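You operate a simulated robot arm through the tools that you are given. There is no shell and no other tool.

The job below is to be done with a simulated robot arm. You get a single attempt, and the scene is never put back.

Task
Take the small cake off the curve at the gate as a sample.
Fine: lower the gate, run the cake up to it, stop the belt first, then set it on the board and put the dome over it; the board stays where it is.

The check looks at the end state, three seconds after you hand in, the way a careful person would. Anything else that was tipped, shoved, dropped, spilled or broken makes it a failure.

Robot
A 6-joint arm with a two-finger gripper, fixed in place. Base frame: the origin is on the floor under the middle of its stand, x ahead of it, y to its left, z up; the work surface is at about z = 890. Lengths are in mm, angles in rad, forces in N, time in s.
It reaches about 1417 mm from its shoulder. Its first joint turns from -2.897 to 2.897 rad. Payload 3.43 kg.
The TCP is the grasp point between the finger pads, 20 mm short of the fingertips. In the tool frame z runs along the fingers and y along their closing line. The gripper opens to 190 mm; its body begins 248 mm behind the TCP.
Orientation is told as [roll, pitch, yaw] about the base's x, y, z axes, in that order, counted from this pose: with the fingers straight down and closing along the base's y, the tool's x points along the base's -x, its y along +y and its z along -z.

Tools
- The arm moves only by the tool drive_tool. Its argument "increments" is text: rows parted by semicolons, each of 7 numbers parted by spaces: the shift along the tool's x, y, z in units of 25 mm (1.0 is 25 mm), then the turn, a rotation vector about the tool's x, y, z in units of 8 degrees (1.0 is 8 degrees), then the finger opening in mm, from 0 to 190. In form: tx ty tz rx ry rz fingers; .... A call has 1 to 20 rows; each row shifts and turns the commanded pose from where the row before left it, along the tool's axes as they then stand. A call with a number of a shift or a turn outside -1 to 1 is refused whole. Each row takes 0.2 s and may step no farther than 50 mm and 0.15 rad from the row before; otherwise, or with a gripper value out of range, the whole call is refused. A pose out of reach is approached as far as the arm can. The call stops where the force on the tool passes 70 N (or 10 N more than at its start, if that is more) or the arm is blocked; 0.2 s more then pass. The fingers move at their own pace (about 153 mm/s each) and stop on an object; they squeeze with about 28 N. The grip force told is the motor's: it shows also when the fingers shut on nothing. Time passes only in rows, and 0.2 s behind the last, so rows that do not move let the fingers close. It gives the time, the measured TCP pose, the force on the tool (base axes), the opening and the grip force at its end, in the units of the frame above (readings bear some noise), with the torque about the TCP (base axes, N m) and any sound that the robot's microphone picked up, and new pictures: "show" is both (left out), scene, wrist or none.
- Cameras (640 x 400 px; columns grow to the right, rows downward): "scene" is fixed at [221.1, 500.5, 1637.6]; the picture's right is [-0.88, -0.47, 0.00], its down [-0.22, 0.42, -0.88] and it looks along [0.42, -0.78, -0.47] (base axes); focal length 313 px, centre (320, 200). "wrist" rides on the gripper at [70, -8, -288] in the tool frame; the picture's right is [0.12, 0.99, 0.00], its down [-0.96, 0.11, -0.25] and it looks along [-0.25, 0.03, 0.97] (tool axes); focal length 261 px, centre (320, 200). There is no depth. A picture from a camera that has moved, and an enlarged one, comes with that camera's place and axes in the base frame and with its lens.
- raise_lower(by): moves the trunk up (or, below 0, down) by that many mm; the arm rides with it, the base frame stays. It gives what a move gives, with no picture.
- inspect(camera, box): a new picture of the part [left, top, right, bottom] of that camera's present view, enlarged. No time passes.
- sign_off(): hands the job in; it is judged then, once.

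Places have to be worked out from the pictures, the camera data and where the tool is seen. Open the gripper and draw the arm clear of the work before you hand the job in, unless the task says otherwise.

The tools are called as name(argument=value, ...) on one line, values as JSON. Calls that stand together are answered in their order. drive_tool: Moves the arm, as the interface text tells. Its arguments: {"type":"object","properties":{"increments":{"type":"string"},"show":{"type":"string","enum":["both","scene","wrist","none"]}},"required":["increments"]} The other tools are called the same way: raise_lower (by) moves the trunk up or down; inspect (camera, box) takes an enlarged picture of a part of a camera's view; sign_off () hands the job in.

At the start:

```text
t: 0.0
ee_pos: [452.0, -497.3, 1251.7]
ee_rot: [0.001, 0.0, 0.003]
wrist_force: [-0.3, 1.0, 0.5]
torque: [0.01, 0.02, -0.01]
gripper_width: 190.1
grasp_force: 0.0
trunk travel left (down, up): [-375.0, 65.0]
```

scene: 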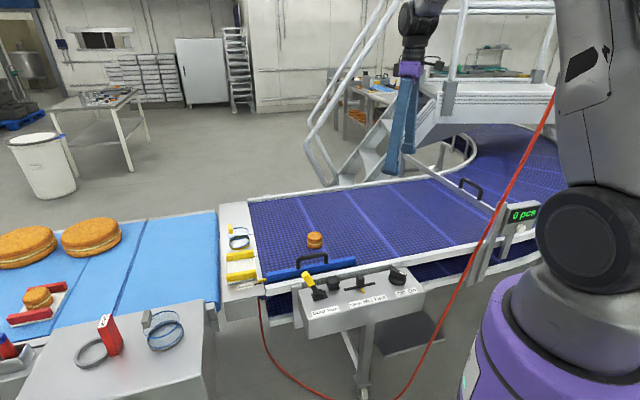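
wrist: 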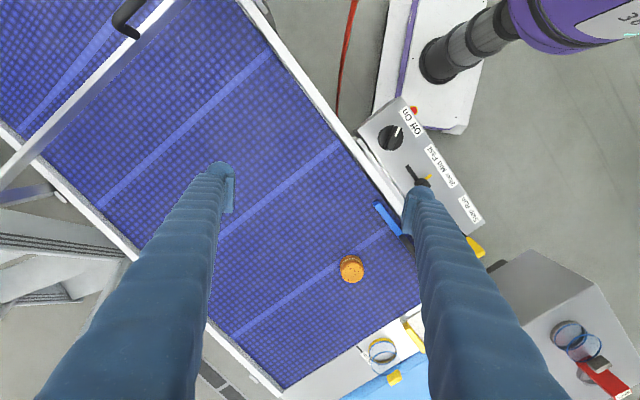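

The overview shows a belt with a small cake, a control box with labels, a gate with a handle, and a blue bar. I take enlarged pictures of the key parts before moving anything.

inspect(camera="scene", box=[220, 220, 440, 357])

inspect(camera="scene", box=[400, 130, 600, 255])

inspect(camera="scene", box=[0, 200, 240, 350])

inspect(camera="scene", box=[0, 270, 208, 400])

inspect(camera="wrist", box=[320, 80, 540, 217])

inspect(camera="wrist", box=[320, 240, 576, 400])

```text
2.91 times, centred on (330, 288) of scene
camera zoom: at [221.1, 500.5, 1637.6], right [-0.88, -0.47, 0.0], down [-0.22, 0.42, -0.88], along [0.42, -0.78, -0.47], focal length 911 px, centre (291, -58)
```

zoom: 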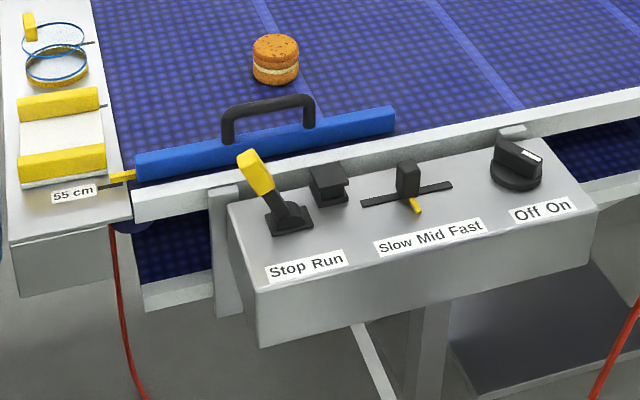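

```text
3.20 times, centred on (500, 192) of scene
camera zoom: at [221.1, 500.5, 1637.6], right [-0.88, -0.47, 0.0], down [-0.22, 0.42, -0.88], along [0.42, -0.78, -0.47], focal length 1002 px, centre (-256, 224)
```

zoom: 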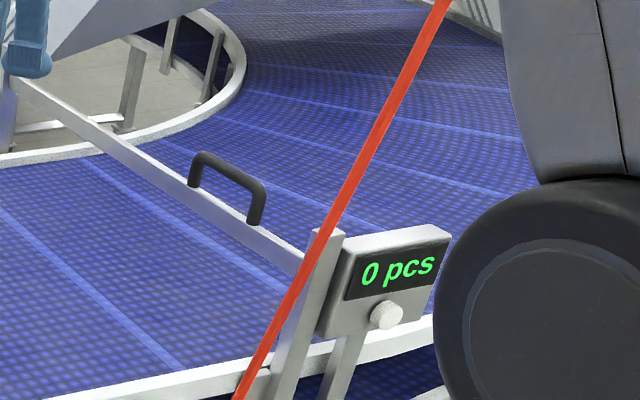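

```text
2.67 times, centred on (120, 275) of scene
camera zoom: at [221.1, 500.5, 1637.6], right [-0.88, -0.47, 0.0], down [-0.22, 0.42, -0.88], along [0.42, -0.78, -0.47], focal length 835 px, centre (853, 0)
```

zoom: 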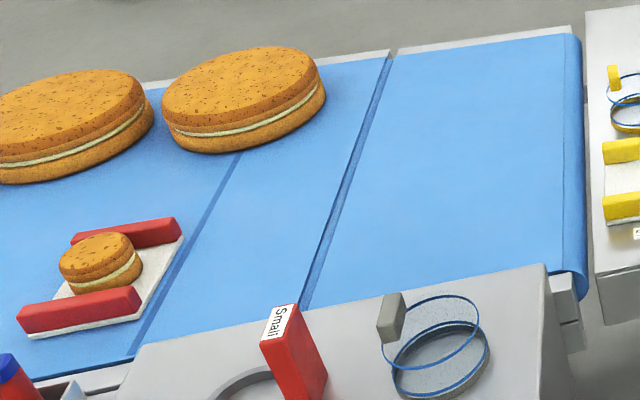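

```text
3.08 times, centred on (104, 335) of scene
camera zoom: at [221.1, 500.5, 1637.6], right [-0.88, -0.47, 0.0], down [-0.22, 0.42, -0.88], along [0.42, -0.78, -0.47], focal length 964 px, centre (985, -215)
```

zoom: 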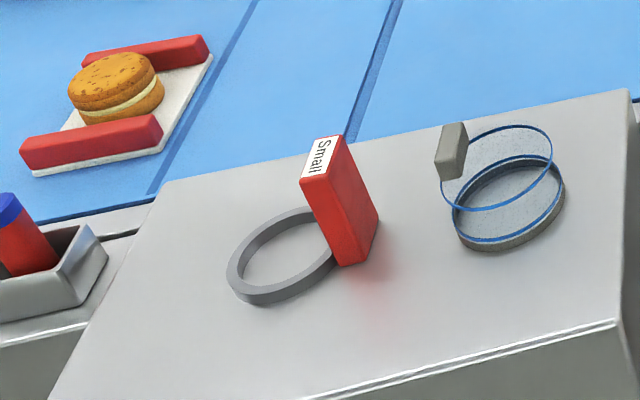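

```text
2.91 times, centred on (430, 148) of wrist
camera zoom: at [382.8, -506.6, 1539.2], right [-0.12, 0.99, 0.0], down [0.96, 0.12, 0.25], along [0.25, 0.03, -0.97], focal length 758 px, centre (0, 350)
```

zoom: 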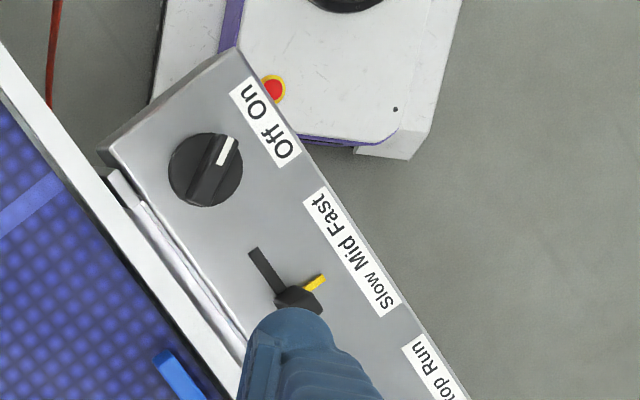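

```text
2.50 times, centred on (448, 320) of wrist
camera zoom: at [382.8, -506.6, 1539.2], right [-0.12, 0.99, 0.0], down [0.96, 0.12, 0.25], along [0.25, 0.03, -0.97], focal length 652 px, centre (0, -100)
```

zoom: 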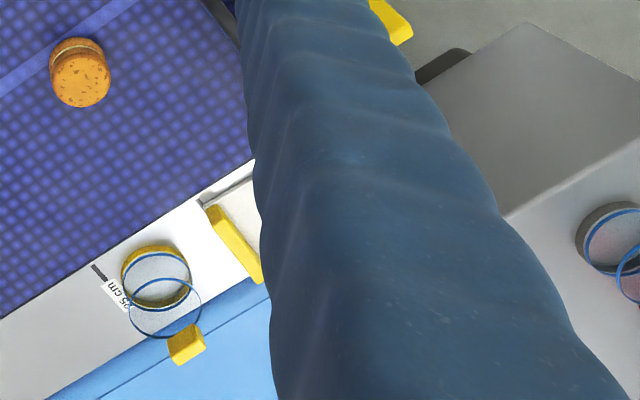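

The red line near the arm may be a hanging cord in the way, and the bar with the black handle across the belt is probably the gate. I look at both more closely.

inspect(camera="scene", box=[480, 0, 640, 100])

inspect(camera="wrist", box=[280, 0, 472, 120])

inspect(camera="wrist", box=[0, 0, 256, 160])

inspect(camera="scene", box=[300, 120, 492, 240])

inspect(camera="scene", box=[210, 200, 290, 300])

```text
4.00 times, centred on (560, 50) of scene
camera zoom: at [221.1, 500.5, 1637.6], right [-0.88, -0.47, 0.0], down [-0.22, 0.42, -0.88], along [0.42, -0.78, -0.47], focal length 1252 px, centre (-640, 800)
```

zoom: 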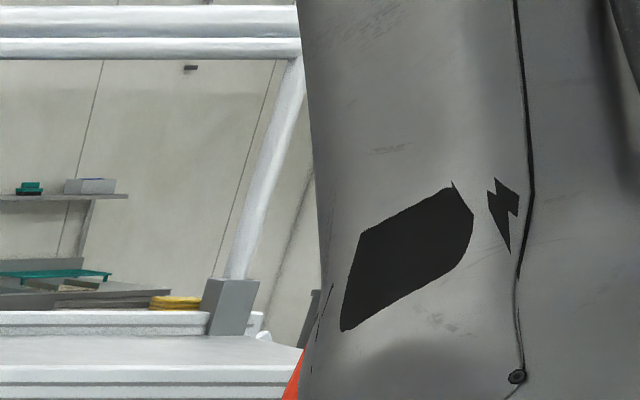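

```text
3.33 times, centred on (376, 60) of wrist
camera zoom: at [382.8, -506.6, 1539.2], right [-0.12, 0.99, 0.0], down [0.96, 0.12, 0.25], along [0.25, 0.03, -0.97], focal length 869 px, centre (133, 667)
```

zoom: 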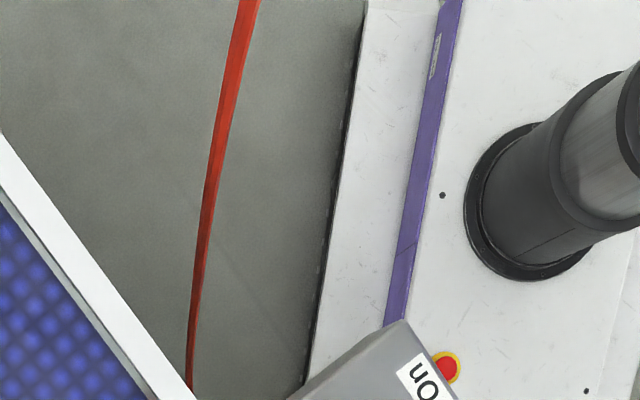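

```text
2.50 times, centred on (128, 80) of wrist
camera zoom: at [382.8, -506.6, 1539.2], right [-0.12, 0.99, 0.0], down [0.96, 0.12, 0.25], along [0.25, 0.03, -0.97], focal length 652 px, centre (800, 500)
```

zoom: 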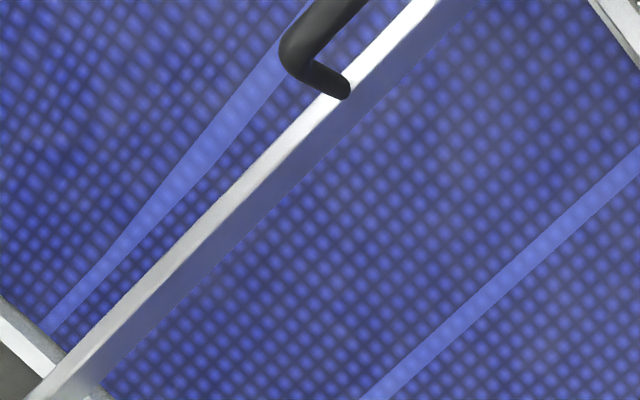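

```text
3.33 times, centred on (396, 180) of scene
camera zoom: at [221.1, 500.5, 1637.6], right [-0.88, -0.47, 0.0], down [-0.22, 0.42, -0.88], along [0.42, -0.78, -0.47], focal length 1044 px, centre (67, 267)
```

zoom: 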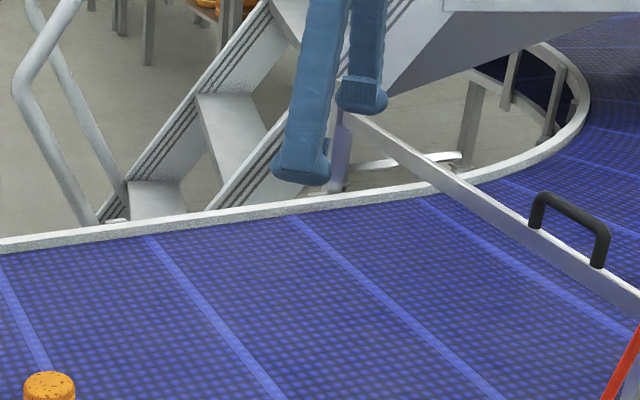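

```text
4.00 times, centred on (250, 250) of scene
camera zoom: at [221.1, 500.5, 1637.6], right [-0.88, -0.47, 0.0], down [-0.22, 0.42, -0.88], along [0.42, -0.78, -0.47], focal length 1252 px, centre (600, 0)
```

zoom: 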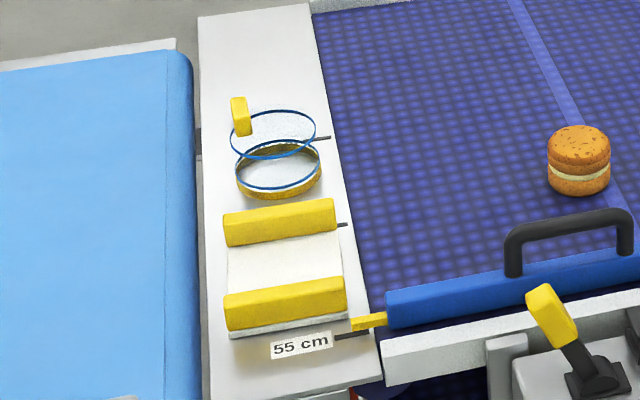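

The bar across the belt (raised, its shadow is below it) with the black handle is the gate; the lever appears at Stop, speed Mid, and power On. I move over the transfer plate at height to look at the yellow board and yellow-handled dome.

drive_tool(increments="-1 0.85 0 0 0 0 190; -1 0.85 0 0 0 0 190; -1 0.85 0 0 0 0 190; -1 0.85 0 0 0 0 190; -1 0.85 0 0 0 0 190; -1 0.85 0 0 0 0 190; -1 0.85 0 0 0 0 190; -1 0.85 0 0 0 0 190; -1 0.85 0 0 0 0 190; -1 0.85 0 0 0 0 190; -1 0.85 0 0 0 0 190; -1 0.85 0 0 0 0 190; -1 0.85 0 0 0 0 190", show="both")

```text
t: 2.8
ee_pos: [778.4, -219.4, 1251.4]
ee_rot: [0.0, 0.004, 0.0]
wrist_force: [0.5, 0.1, 0.5]
torque: [-0.05, 0.07, 0.0]
gripper_width: 190.0
grasp_force: 0.0
trunk travel left (down, up): [-375.0, 65.0]
camera wrist: at [710.0, -228.9, 1538.5], right [-0.12, 0.99, 0.0], down [0.96, 0.12, 0.25], along [0.24, 0.03, -0.97], focal length 261 px, centre (320, 200)
```

scene: 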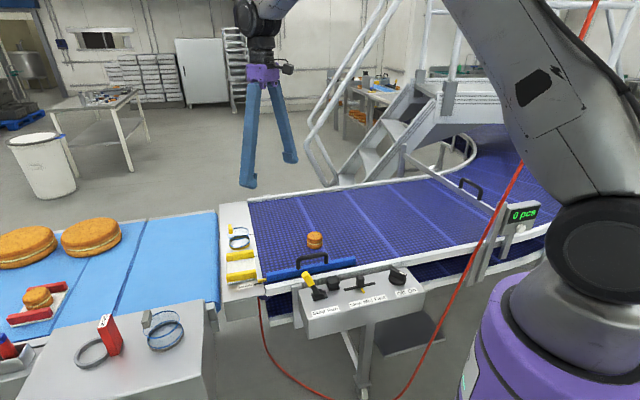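
wrist: 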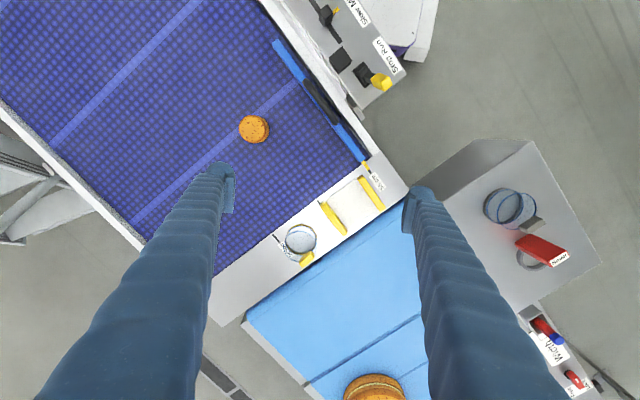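

The red line continues up past the arm towards the ceiling, so it is a hanging cord I must keep the arm away from. I zoom in on the board, dome and the control box from here.

inspect(camera="wrist", box=[240, 150, 432, 270])

inspect(camera="wrist", box=[260, 0, 420, 100])

inspect(camera="wrist", box=[448, 160, 640, 400])

inspect(camera="scene", box=[380, 100, 620, 250])

inspect(camera="scene", box=[480, 0, 640, 100])

```text
3.33 times, centred on (336, 210) of wrist
camera zoom: at [710.0, -228.9, 1538.5], right [-0.12, 0.99, 0.0], down [0.96, 0.12, 0.25], along [0.24, 0.03, -0.97], focal length 869 px, centre (267, 167)
```

zoom: 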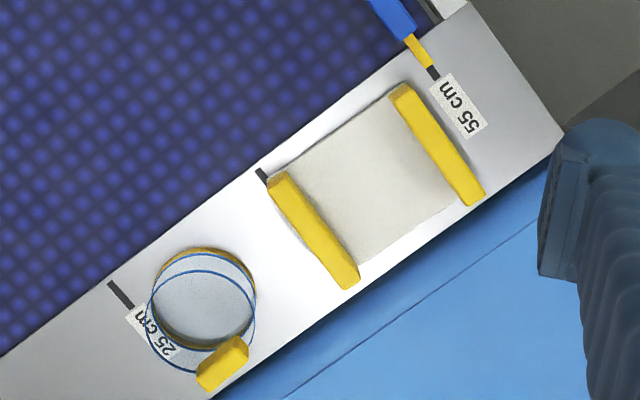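

```text
4.00 times, centred on (340, 50) of wrist
camera zoom: at [710.0, -228.9, 1538.5], right [-0.12, 0.99, 0.0], down [0.96, 0.12, 0.25], along [0.24, 0.03, -0.97], focal length 1043 px, centre (240, 800)
```

zoom: 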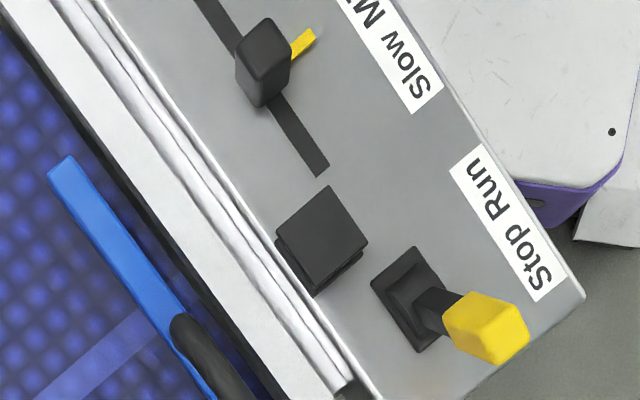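

```text
1.67 times, centred on (544, 280) of wrist
camera zoom: at [710.0, -228.9, 1538.5], right [-0.12, 0.99, 0.0], down [0.96, 0.12, 0.25], along [0.24, 0.03, -0.97], focal length 434 px, centre (-53, 67)
```

zoom: 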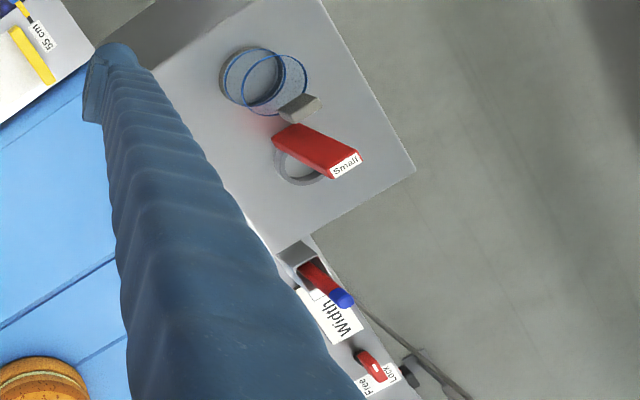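

```text
2.67 times, centred on (500, 175) of scene
camera zoom: at [221.1, 500.5, 1637.6], right [-0.88, -0.47, 0.0], down [-0.22, 0.42, -0.88], along [0.42, -0.78, -0.47], focal length 835 px, centre (-160, 267)
```

zoom: 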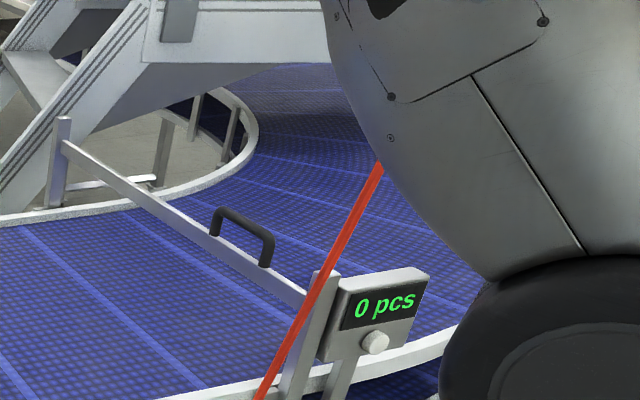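

```text
4.00 times, centred on (560, 50) of scene
camera zoom: at [221.1, 500.5, 1637.6], right [-0.88, -0.47, 0.0], down [-0.22, 0.42, -0.88], along [0.42, -0.78, -0.47], focal length 1252 px, centre (-640, 800)
```

zoom: 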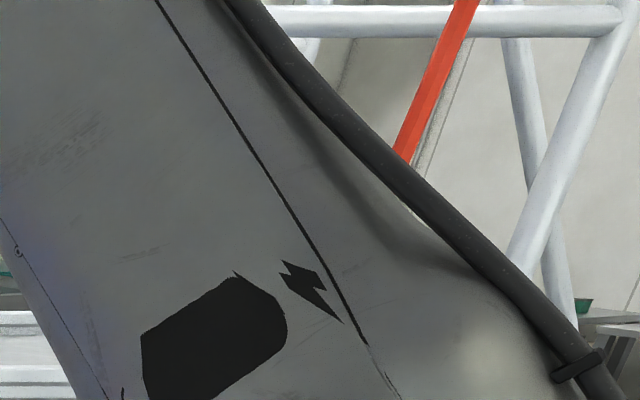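

The lever leans toward "Stop". I move back along -x over the control box to read the knob, slider and lever clearly before doing anything.

drive_tool(increments="1 0 0 0 0 0 190; 1 0 0 0 0 0 190; 1 0 0 0 0 0 190; 1 0 0 0 0 0 190; 1 0 0 0 0 0 190; 1 0 0 0 0 0 190; 1 0 0 0 0 0 190; 1 0 0 0 0 0 190; 1 0 0 0 0 0 190; 1 0 0 0 0 0 190; 1 0 0 0 0 0 190; 1 0 0 0 0 0 190; 1 0 0 0 0 0 190; 1 0 0 0 0 0 190", show="both")

```text
t: 5.8
ee_pos: [426.8, -221.8, 1252.9]
ee_rot: [0.0, 0.001, 0.002]
wrist_force: [-0.6, 0.2, -0.5]
torque: [0.05, -0.1, -0.03]
gripper_width: 190.0
grasp_force: 0.1
trunk travel left (down, up): [-375.0, 65.0]
camera wrist: at [355.8, -231.0, 1540.5], right [-0.12, 0.99, 0.0], down [0.96, 0.12, 0.25], along [0.25, 0.03, -0.97], focal length 261 px, centre (320, 200)
```

scene: 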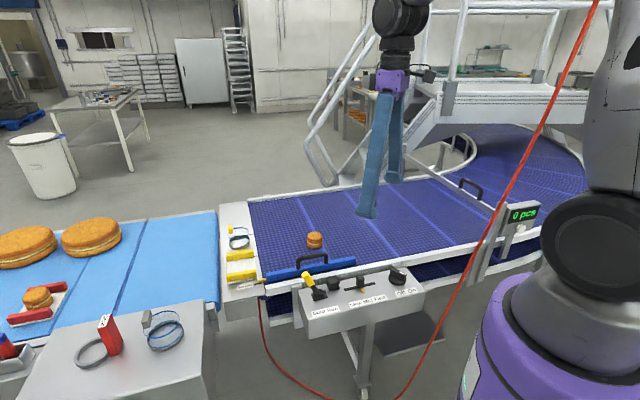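
wrist: 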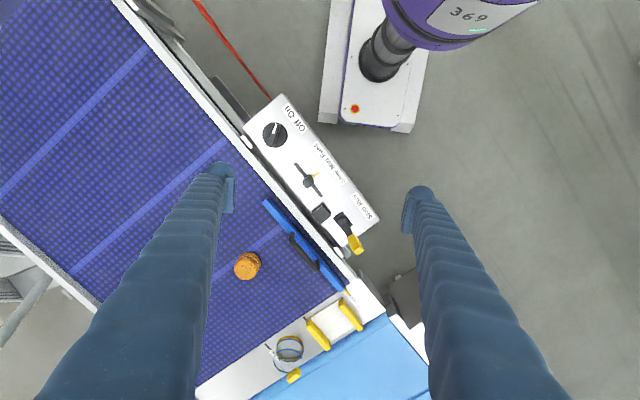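

inspect(camera="wrist", box=[230, 85, 390, 265])

inspect(camera="wrist", box=[110, 0, 302, 120])

inspect(camera="scene", box=[340, 240, 436, 310])

```text
2.22 times, centred on (310, 175) of wrist
camera zoom: at [355.8, -231.0, 1540.5], right [-0.12, 0.99, 0.0], down [0.96, 0.12, 0.25], along [0.25, 0.03, -0.97], focal length 579 px, centre (342, 256)
```

zoom: 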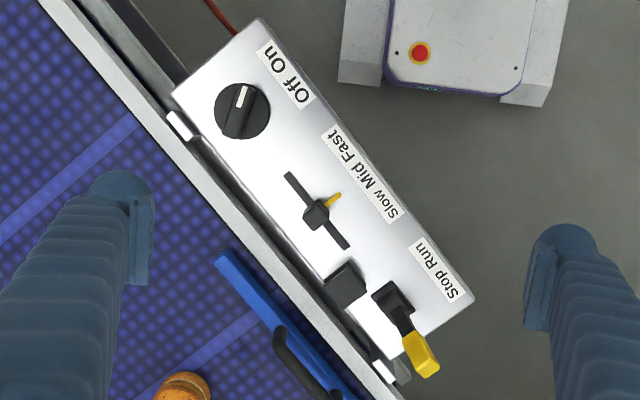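

```text
3.33 times, centred on (206, 60) of wrist
camera zoom: at [355.8, -231.0, 1540.5], right [-0.12, 0.99, 0.0], down [0.96, 0.12, 0.25], along [0.25, 0.03, -0.97], focal length 869 px, centre (700, 667)
```

zoom: 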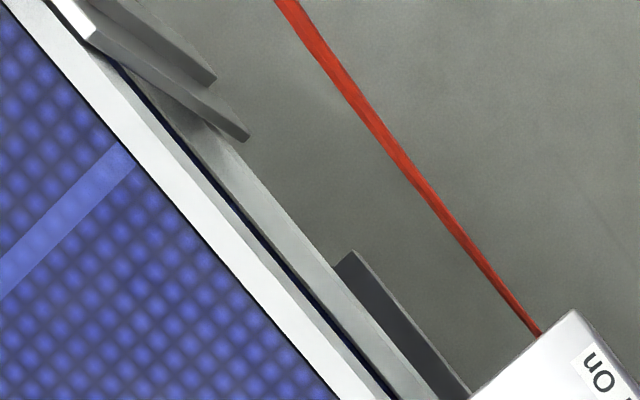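

```text
5.71 times, centred on (388, 275) of scene
camera zoom: at [221.1, 500.5, 1637.6], right [-0.88, -0.47, 0.0], down [-0.22, 0.42, -0.88], along [0.42, -0.78, -0.47], focal length 1789 px, centre (-69, -229)
```

zoom: 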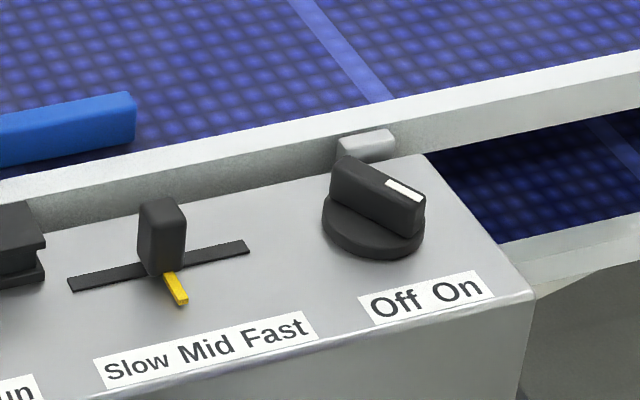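

The knob reads On, the speed Mid, the lever Stop. I take a look at the arm's own links in the scene view, to work out how they lie relative to the cord.

inspect(camera="scene", box=[440, 100, 640, 400])

inspect(camera="scene", box=[340, 0, 640, 188])

inspect(camera="wrist", box=[300, 0, 620, 200])

```text
1.33 times, centred on (540, 250) of scene
camera zoom: at [221.1, 500.5, 1637.6], right [-0.88, -0.47, 0.0], down [-0.22, 0.42, -0.88], along [0.42, -0.78, -0.47], focal length 418 px, centre (27, 133)
```

zoom: 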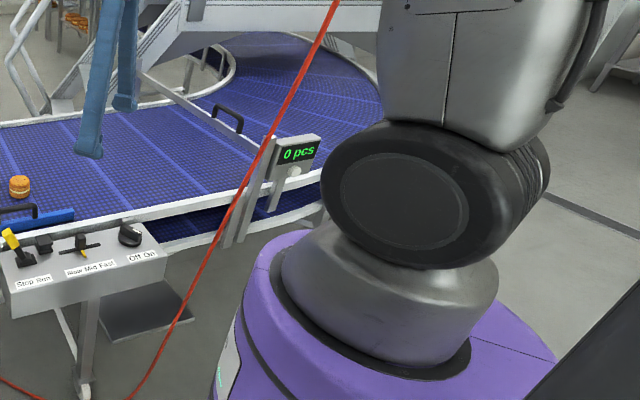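

```text
2.13 times, centred on (490, 94) of scene
camera zoom: at [221.1, 500.5, 1637.6], right [-0.88, -0.47, 0.0], down [-0.22, 0.42, -0.88], along [0.42, -0.78, -0.47], focal length 666 px, centre (-42, 426)
```

zoom: 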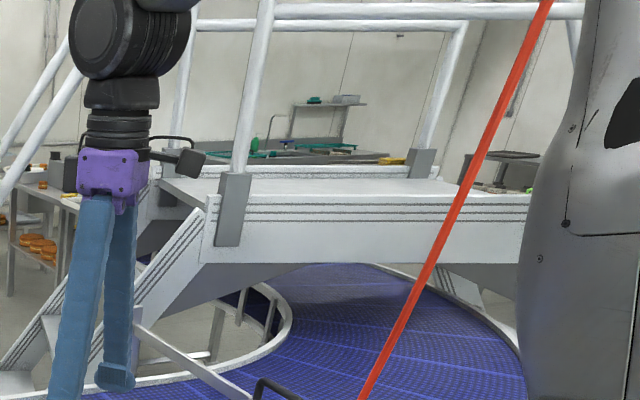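

```text
2.00 times, centred on (460, 100) of wrist
camera zoom: at [355.8, -231.0, 1540.5], right [-0.12, 0.99, 0.0], down [0.96, 0.12, 0.25], along [0.25, 0.03, -0.97], focal length 521 px, centre (40, 400)
```

zoom: 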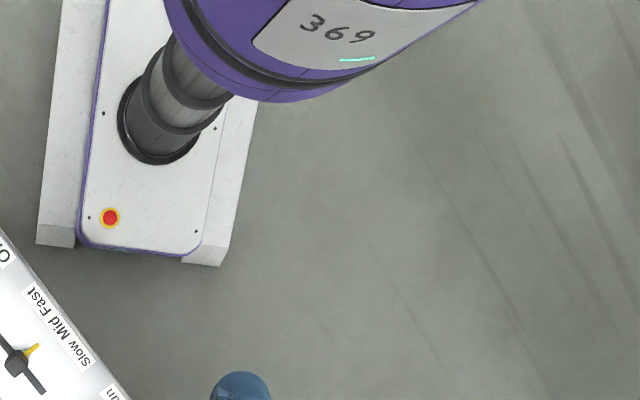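

The inspect picture widens when the box is narrow, which shows the robot's shoulder too. I use it to see the elbow and forearm position relative to the cord.

inspect(camera="scene", box=[160, 0, 640, 20])

inspect(camera="scene", box=[560, 0, 640, 400])

```text
1.33 times, centred on (400, 10) of scene
camera zoom: at [221.1, 500.5, 1637.6], right [-0.88, -0.47, 0.0], down [-0.22, 0.42, -0.88], along [0.42, -0.78, -0.47], focal length 418 px, centre (213, 453)
```

zoom: 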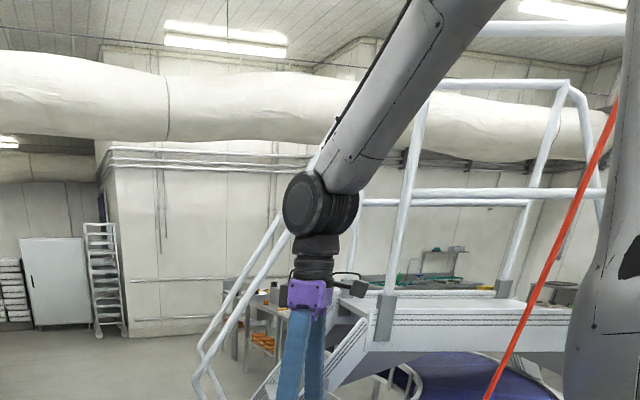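

```text
1.00 times, centred on (600, 200) of scene (not enlarged: the box is as wide or as high as the picture)
camera zoom: at [221.1, 500.5, 1637.6], right [-0.88, -0.47, 0.0], down [-0.22, 0.42, -0.88], along [0.42, -0.78, -0.47], focal length 313 px, centre (40, 200)
```

zoom: 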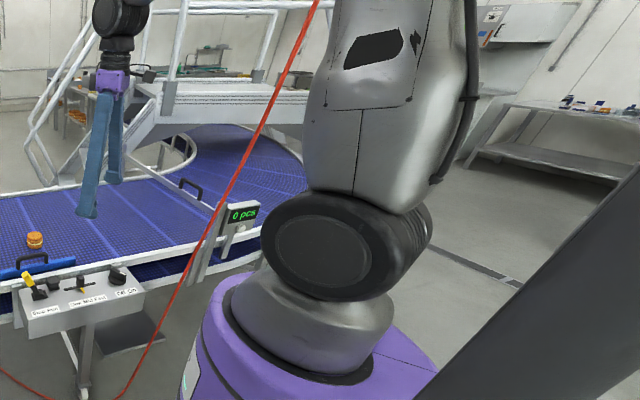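

The forearm comes down from a high elbow, on the +x side of the cord, which at that height is around (60,-510); the gate looks reachable with clearance. I go back to about (450,-500) and then towards the gate at height, checking the pictures as I go.

drive_tool(increments="-0.1 -1 0 0 0 0 190; -0.1 -1 0 0 0 0 190; -0.1 -1 0 0 0 0 190; -0.1 -1 0 0 0 0 190; -0.1 -1 0 0 0 0 190; -0.1 -1 0 0 0 0 190; -0.1 -1 0 0 0 0 190; -0.1 -1 0 0 0 0 190; -0.1 -1 0 0 0 0 190; -0.1 -1 0 0 0 0 190; -0.1 -1 0 0 0 0 190; 0 -1 0 0 0 0 190; 0 -1 0 0 0 0 190; 0 -1 0 0 0 0 190; 0 -1 0 0 0 0 190; 0 -1 0 0 0 0 190", show="both")

inspect(camera="scene", box=[160, 0, 640, 20])

inspect(camera="scene", box=[560, 0, 640, 400])

```text
t: 9.2
ee_pos: [453.9, -622.7, 1252.3]
ee_rot: [0.003, 0.002, 0.0]
wrist_force: [0.2, -0.4, -0.3]
torque: [0.09, 0.01, -0.03]
gripper_width: 189.9
grasp_force: 0.1
trunk travel left (down, up): [-375.0, 65.0]
camera wrist: at [384.6, -631.8, 1539.1], right [-0.12, 0.99, 0.0], down [0.96, 0.12, 0.25], along [0.24, 0.03, -0.97], focal length 261 px, centre (320, 200)
```

scene: 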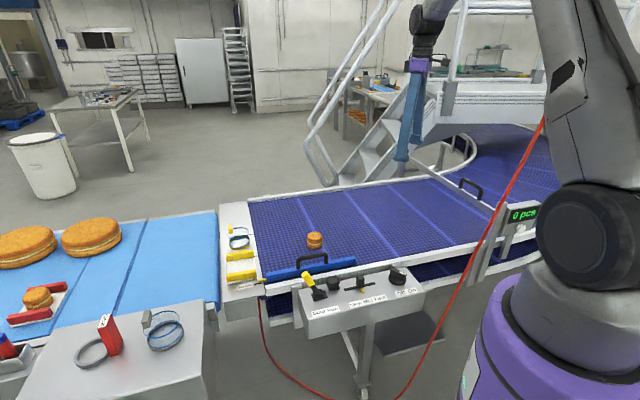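
wrist: 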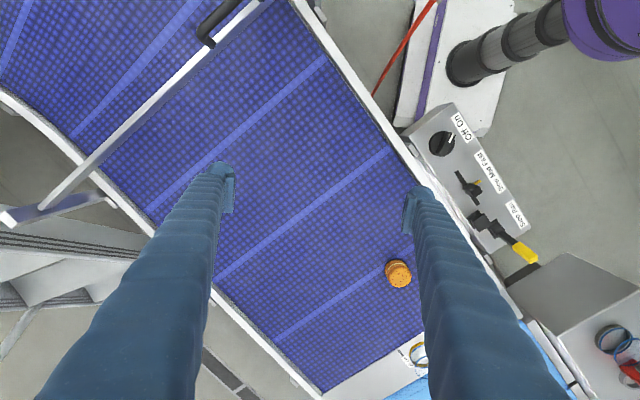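

```text
1.33 times, centred on (400, 10) of scene
camera zoom: at [221.1, 500.5, 1637.6], right [-0.88, -0.47, 0.0], down [-0.22, 0.42, -0.88], along [0.42, -0.78, -0.47], focal length 418 px, centre (213, 453)
```

zoom: 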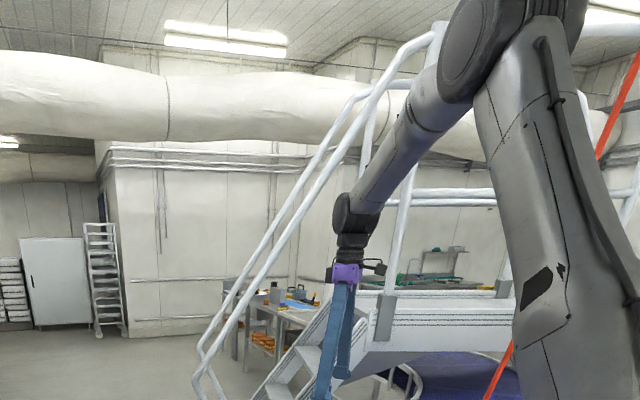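

```text
1.00 times, centred on (600, 200) of scene (not enlarged: the box is as wide or as high as the picture)
camera zoom: at [221.1, 500.5, 1637.6], right [-0.88, -0.47, 0.0], down [-0.22, 0.42, -0.88], along [0.42, -0.78, -0.47], focal length 313 px, centre (40, 200)
```

zoom: 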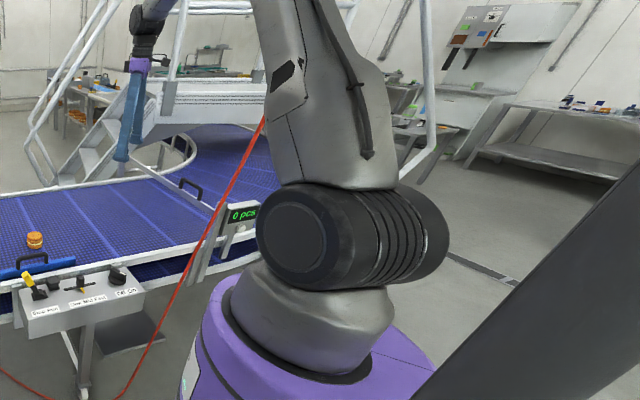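

The arm stays well clear of the cord here. I zoom on the gate, the posts and the cord from this view to get the gate's height and how it slides.

inspect(camera="wrist", box=[0, 0, 352, 220])

inspect(camera="wrist", box=[60, 0, 460, 8])

inspect(camera="scene", box=[380, 110, 560, 222])

```text
1.82 times, centred on (176, 110) of wrist
camera zoom: at [384.6, -631.8, 1539.1], right [-0.12, 0.99, 0.0], down [0.96, 0.12, 0.25], along [0.24, 0.03, -0.97], focal length 474 px, centre (582, 364)
```

zoom: 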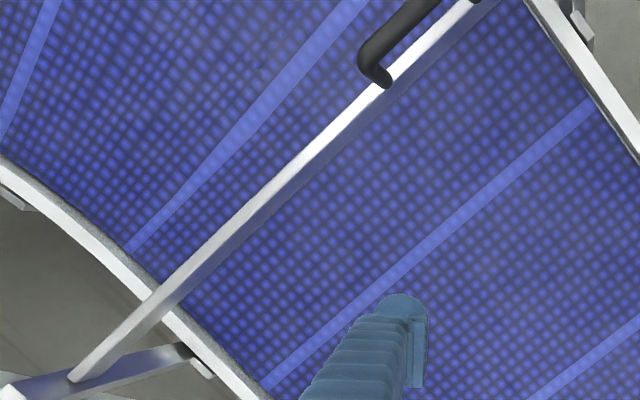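

```text
1.60 times, centred on (260, 4) of wrist
camera zoom: at [384.6, -631.8, 1539.1], right [-0.12, 0.99, 0.0], down [0.96, 0.12, 0.25], along [0.24, 0.03, -0.97], focal length 417 px, centre (416, 514)
```

zoom: 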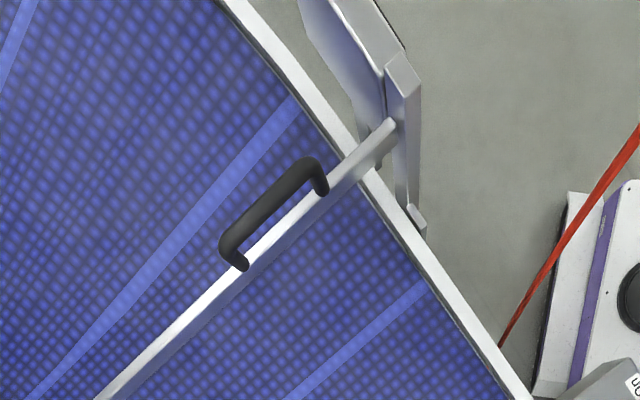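

```text
3.56 times, centred on (470, 166) of scene
camera zoom: at [221.1, 500.5, 1637.6], right [-0.88, -0.47, 0.0], down [-0.22, 0.42, -0.88], along [0.42, -0.78, -0.47], focal length 1113 px, centre (-213, 321)
```

zoom: 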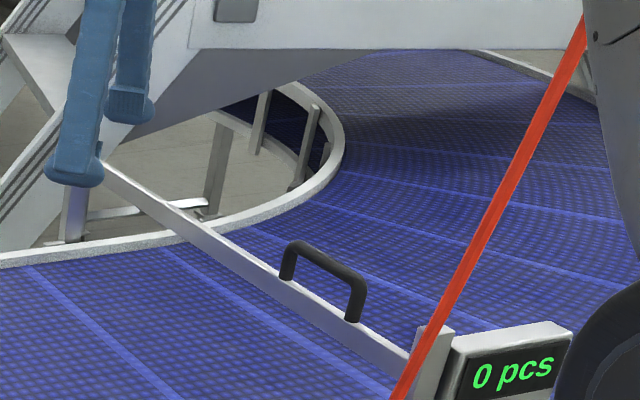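

I now have the gate geometry: bar top at about z 1065, handle top centre near (228,-777,1110), near post top around (113,-677,1108). To keep the wrist and elbow away from the cord, I'll work with the tool turned 45° and tilted 30° so the fingers lean toward the gate; first I turn in place with fingers closed.

drive_tool(increments="0 0 0 0 0 -0.94 120; 0 0 0 0 0 -0.94 60; 0 0 0 0 0 -0.94 0; 0 0 0 0 0 -0.94 0; 0 0 0 0 0 -0.94 0; 0 0 0 0 0 -0.94 0; 0 0 0 0 0.94 0 0; 0 0 0 0 0.94 0 0; 0 0 0 0 0.94 0 0; 0 0 0 0 0.94 0 0", show="both")

inspect(camera="scene", box=[160, 0, 640, 20])

```text
t: 11.4
ee_pos: [455.5, -620.7, 1252.5]
ee_rot: [0.002, 0.527, 0.788]
wrist_force: [-0.6, 0.1, -0.6]
torque: [-0.09, 0.08, 0.02]
gripper_width: 0.0
grasp_force: 28.1
trunk travel left (down, up): [-375.0, 65.0]
camera wrist: at [522.5, -568.4, 1535.4], right [-0.78, 0.63, 0.06], down [0.59, 0.76, -0.27], along [-0.22, -0.17, -0.96], focal length 261 px, centre (320, 200)
```

scene: 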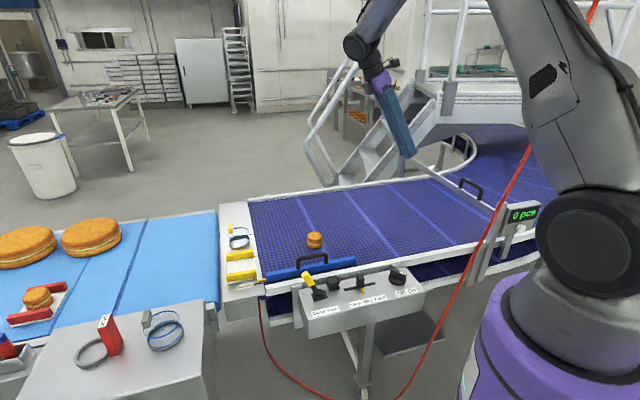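
wrist: 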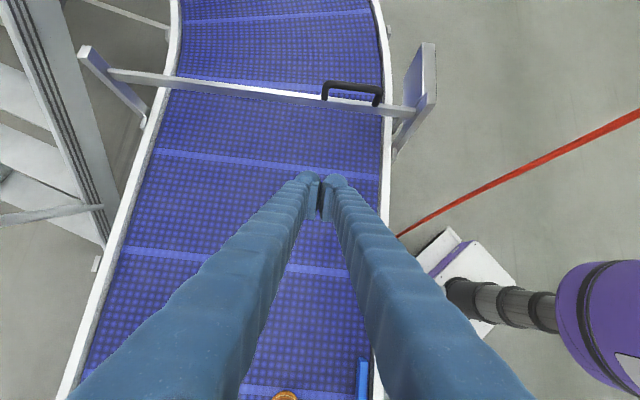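

```text
1.33 times, centred on (400, 10) of scene
camera zoom: at [221.1, 500.5, 1637.6], right [-0.88, -0.47, 0.0], down [-0.22, 0.42, -0.88], along [0.42, -0.78, -0.47], focal length 418 px, centre (213, 453)
```

zoom: 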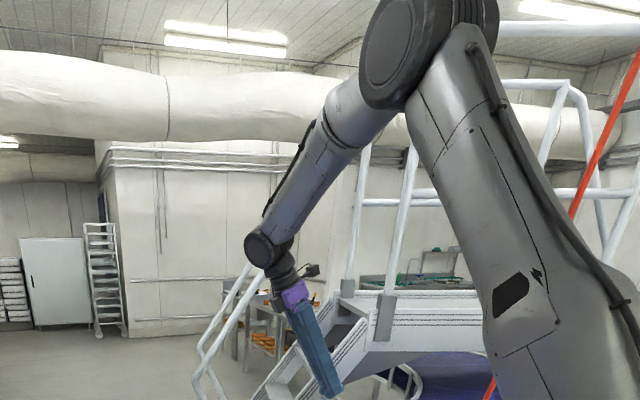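

The turn went as planned and the arm is clear of the cord. In this view the handle's top centre is near (231,-780,1112); I move the closed fingertips to about 40 mm above it.

drive_tool(increments="0.733 0.184 0.82 0 0 0 0; 0.733 0.184 0.82 0 0 0 0; 0.733 0.184 0.82 0 0 0 0; 0.733 0.184 0.82 0 0 0 0; 0.733 0.184 0.82 0 0 0 0; 0.733 0.184 0.82 0 0 0 0; 0.733 0.184 0.82 0 0 0 0; 0.733 0.184 0.82 0 0 0 0; 0.733 0.184 0.82 0 0 0 0; 0.733 0.184 0.82 0 0 0 0", show="both")

inspect(camera="scene", box=[160, 0, 640, 20])

inspect(camera="scene", box=[400, 100, 560, 200])

```text
t: 13.6
ee_pos: [237.7, -775.4, 1166.4]
ee_rot: [0.0, 0.524, 0.788]
wrist_force: [-0.8, -0.1, 0.4]
torque: [0.02, -0.04, -0.03]
gripper_width: 0.1
grasp_force: 28.8
trunk travel left (down, up): [-375.0, 65.0]
camera wrist: at [303.1, -722.3, 1450.1], right [-0.78, 0.63, 0.06], down [0.59, 0.76, -0.27], along [-0.21, -0.17, -0.96], focal length 261 px, centre (320, 200)
```

scene: 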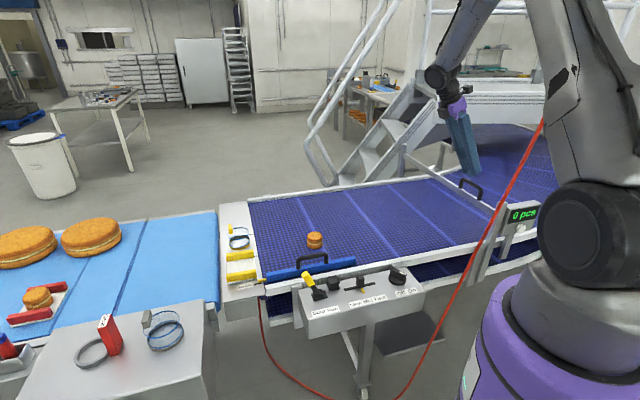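
wrist: 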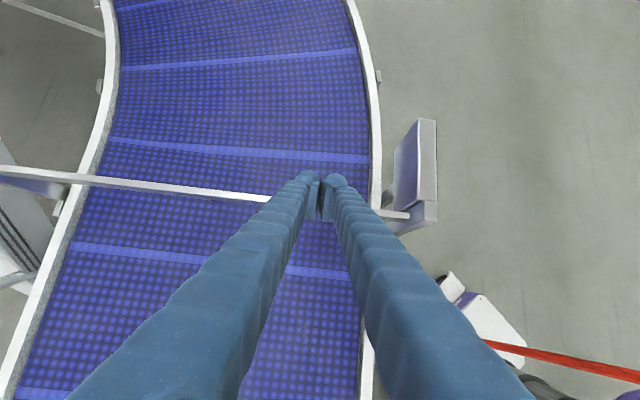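

```text
1.33 times, centred on (400, 10) of scene
camera zoom: at [221.1, 500.5, 1637.6], right [-0.88, -0.47, 0.0], down [-0.22, 0.42, -0.88], along [0.42, -0.78, -0.47], focal length 418 px, centre (213, 453)
```

zoom: 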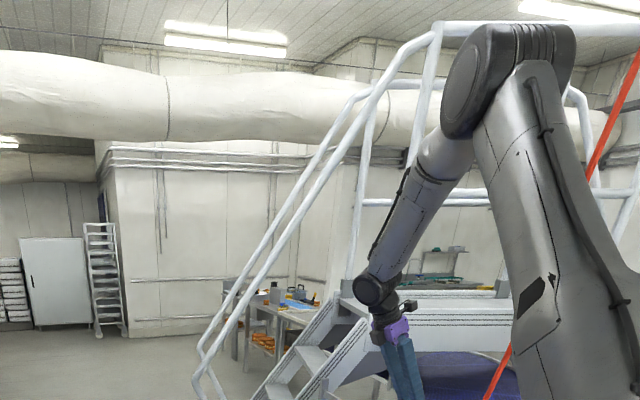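

```text
4.00 times, centred on (480, 150) of scene
camera zoom: at [221.1, 500.5, 1637.6], right [-0.88, -0.47, 0.0], down [-0.22, 0.42, -0.88], along [0.42, -0.78, -0.47], focal length 1252 px, centre (-320, 400)
```

zoom: 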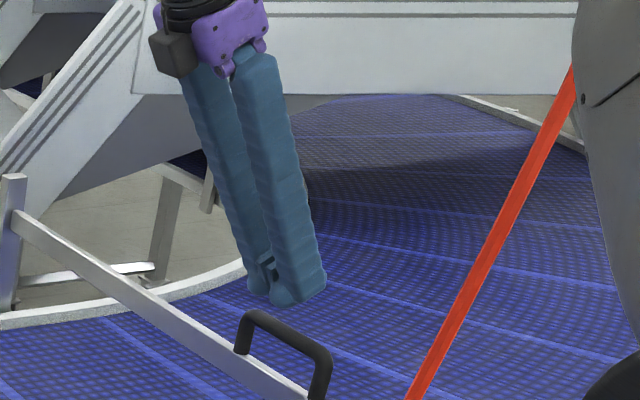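

The fingertips are lined up over the handle with about 40 mm to go. I lower straight down in 10 mm rows and watch the force.

drive_tool(increments="-0.2 0 0.346 0 0 0 0; -0.2 0 0.346 0 0 0 0; -0.2 0 0.346 0 0 0 0; -0.2 0 0.346 0 0 0 0; -0.2 0 0.346 0 0 0 0", show="scene")

inspect(camera="scene", box=[400, 120, 560, 220])

```text
t: 14.8
ee_pos: [238.2, -775.5, 1119.2]
ee_rot: [0.0, 0.525, 0.789]
wrist_force: [1.1, 0.8, 3.5]
torque: [0.03, 0.04, 0.01]
gripper_width: 0.0
grasp_force: 28.4
trunk travel left (down, up): [-375.0, 65.0]
```

scene: 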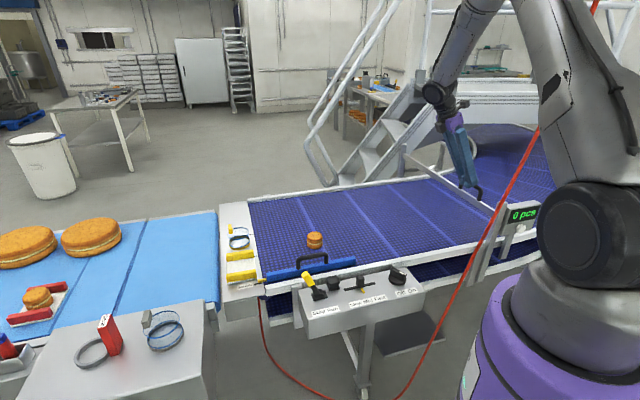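

```text
4.00 times, centred on (480, 170) of scene
camera zoom: at [221.1, 500.5, 1637.6], right [-0.88, -0.47, 0.0], down [-0.22, 0.42, -0.88], along [0.42, -0.78, -0.47], focal length 1252 px, centre (-320, 320)
```

zoom: 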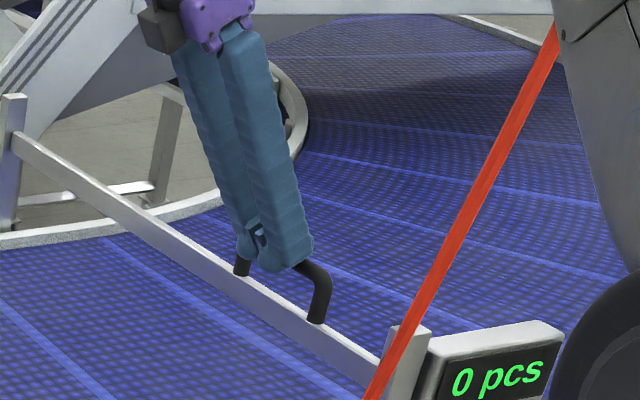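

The tips now touch the handle (3.5 N upward). I keep pressing straight down and watch the force and the bar.

drive_tool(increments="-0.2 0 0.346 0 0 0 0; -0.2 0 0.346 0 0 0 0; -0.2 0 0.346 0 0 0 0; -0.2 0 0.346 0 0 0 0", show="scene")

inspect(camera="scene", box=[400, 120, 560, 220])

```text
t: 15.8
ee_pos: [238.5, -774.6, 1077.8]
ee_rot: [0.002, 0.524, 0.79]
wrist_force: [1.0, 0.0, 0.9]
torque: [0.0, 0.01, -0.01]
gripper_width: 0.0
grasp_force: 27.8
trunk travel left (down, up): [-375.0, 65.0]
```

scene: 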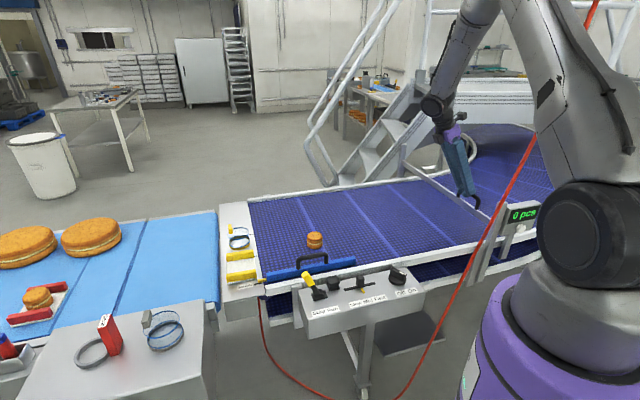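

```text
4.00 times, centred on (480, 170) of scene
camera zoom: at [221.1, 500.5, 1637.6], right [-0.88, -0.47, 0.0], down [-0.22, 0.42, -0.88], along [0.42, -0.78, -0.47], focal length 1252 px, centre (-320, 320)
```

zoom: 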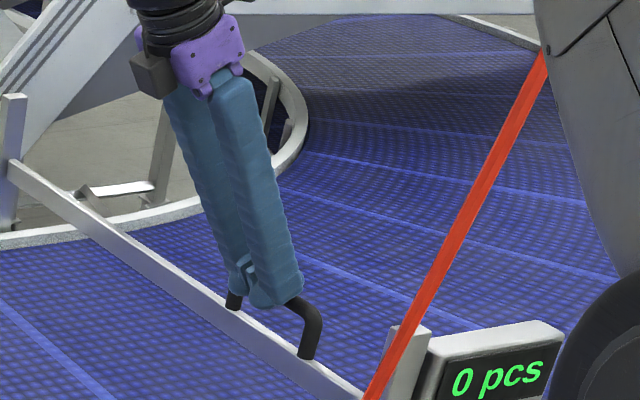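

The bar slides down evenly on both posts with little force. I continue down.

drive_tool(increments="-0.2 0 0.346 0 0 0 0; -0.2 0 0.346 0 0 0 0; -0.2 0 0.346 0 0 0 0; -0.2 0 0.346 0 0 0 0; -0.2 0 0.346 0 0 0 0; -0.2 0 0.346 0 0 0 0", show="scene")

inspect(camera="scene", box=[400, 120, 560, 220])

```text
t: 17.2
ee_pos: [238.7, -773.9, 1016.7]
ee_rot: [0.002, 0.525, 0.789]
wrist_force: [0.6, 0.7, 0.4]
torque: [0.0, 0.03, 0.02]
gripper_width: 0.2
grasp_force: 28.1
trunk travel left (down, up): [-375.0, 65.0]
```

scene: 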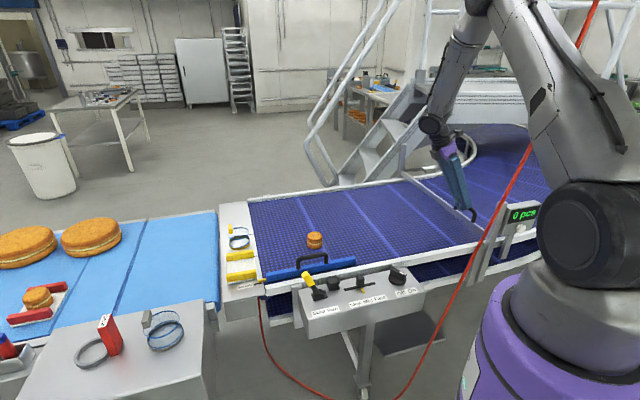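

```text
4.00 times, centred on (480, 170) of scene
camera zoom: at [221.1, 500.5, 1637.6], right [-0.88, -0.47, 0.0], down [-0.22, 0.42, -0.88], along [0.42, -0.78, -0.47], focal length 1252 px, centre (-320, 320)
```

zoom: 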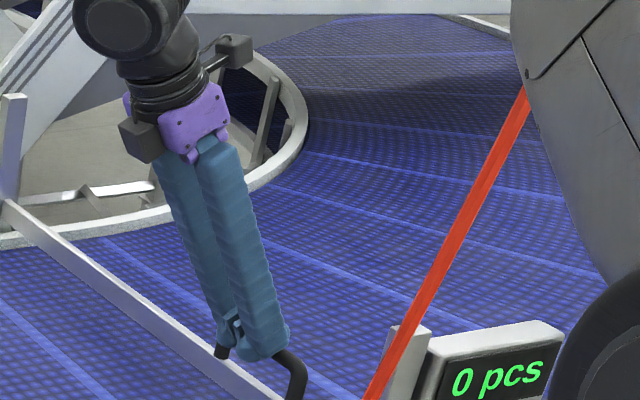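

The gate has come down about 100 mm and its far end is now close to the rail. I continue carefully towards its bottom stop.

drive_tool(increments="-0.2 0 0.346 0 0 0 0; -0.2 0 0.346 0 0 0 0; -0.1 0 0.173 0 0 0 0", show="both")

inspect(camera="scene", box=[400, 140, 560, 240])

```text
t: 18.0
ee_pos: [240.3, -774.4, 998.1]
ee_rot: [-0.005, 0.532, 0.785]
wrist_force: [2.6, 11.4, 52.0]
torque: [-0.19, 0.88, -0.16]
gripper_width: 5.9
grasp_force: 34.5
trunk travel left (down, up): [-375.0, 65.0]
camera wrist: at [304.3, -719.8, 1282.1], right [-0.78, 0.63, 0.06], down [0.59, 0.76, -0.27], along [-0.21, -0.18, -0.96], focal length 261 px, centre (320, 200)
```

scene: 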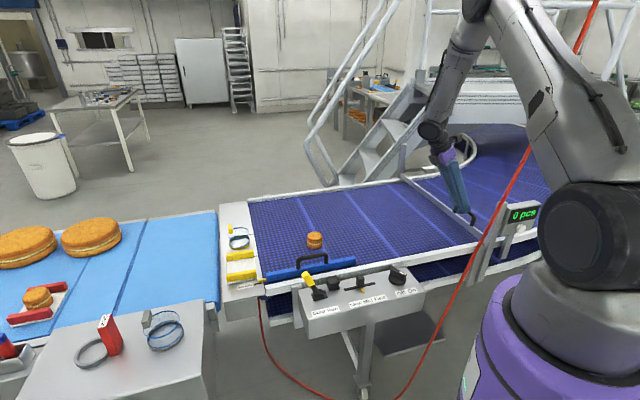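
wrist: 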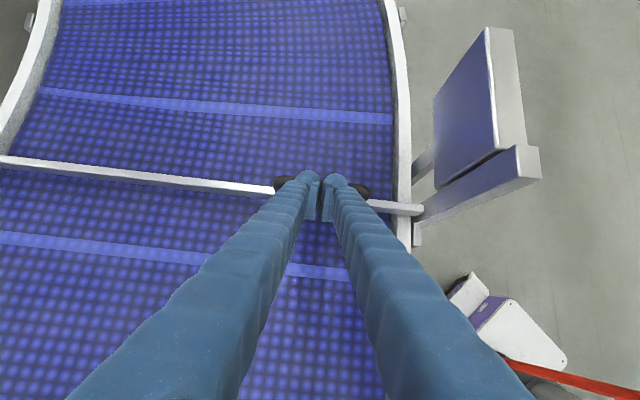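

```text
4.00 times, centred on (480, 190) of scene
camera zoom: at [221.1, 500.5, 1637.6], right [-0.88, -0.47, 0.0], down [-0.22, 0.42, -0.88], along [0.42, -0.78, -0.47], focal length 1252 px, centre (-320, 240)
```

zoom: 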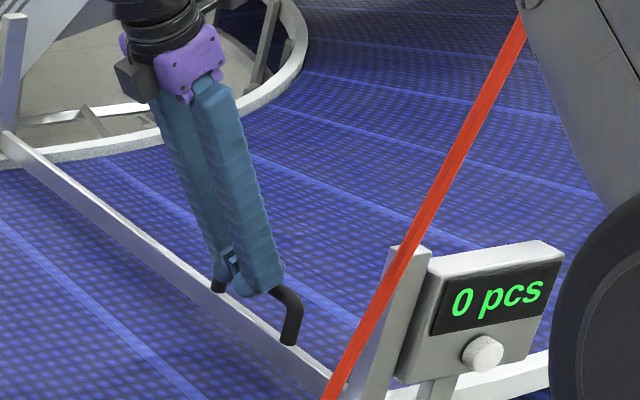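

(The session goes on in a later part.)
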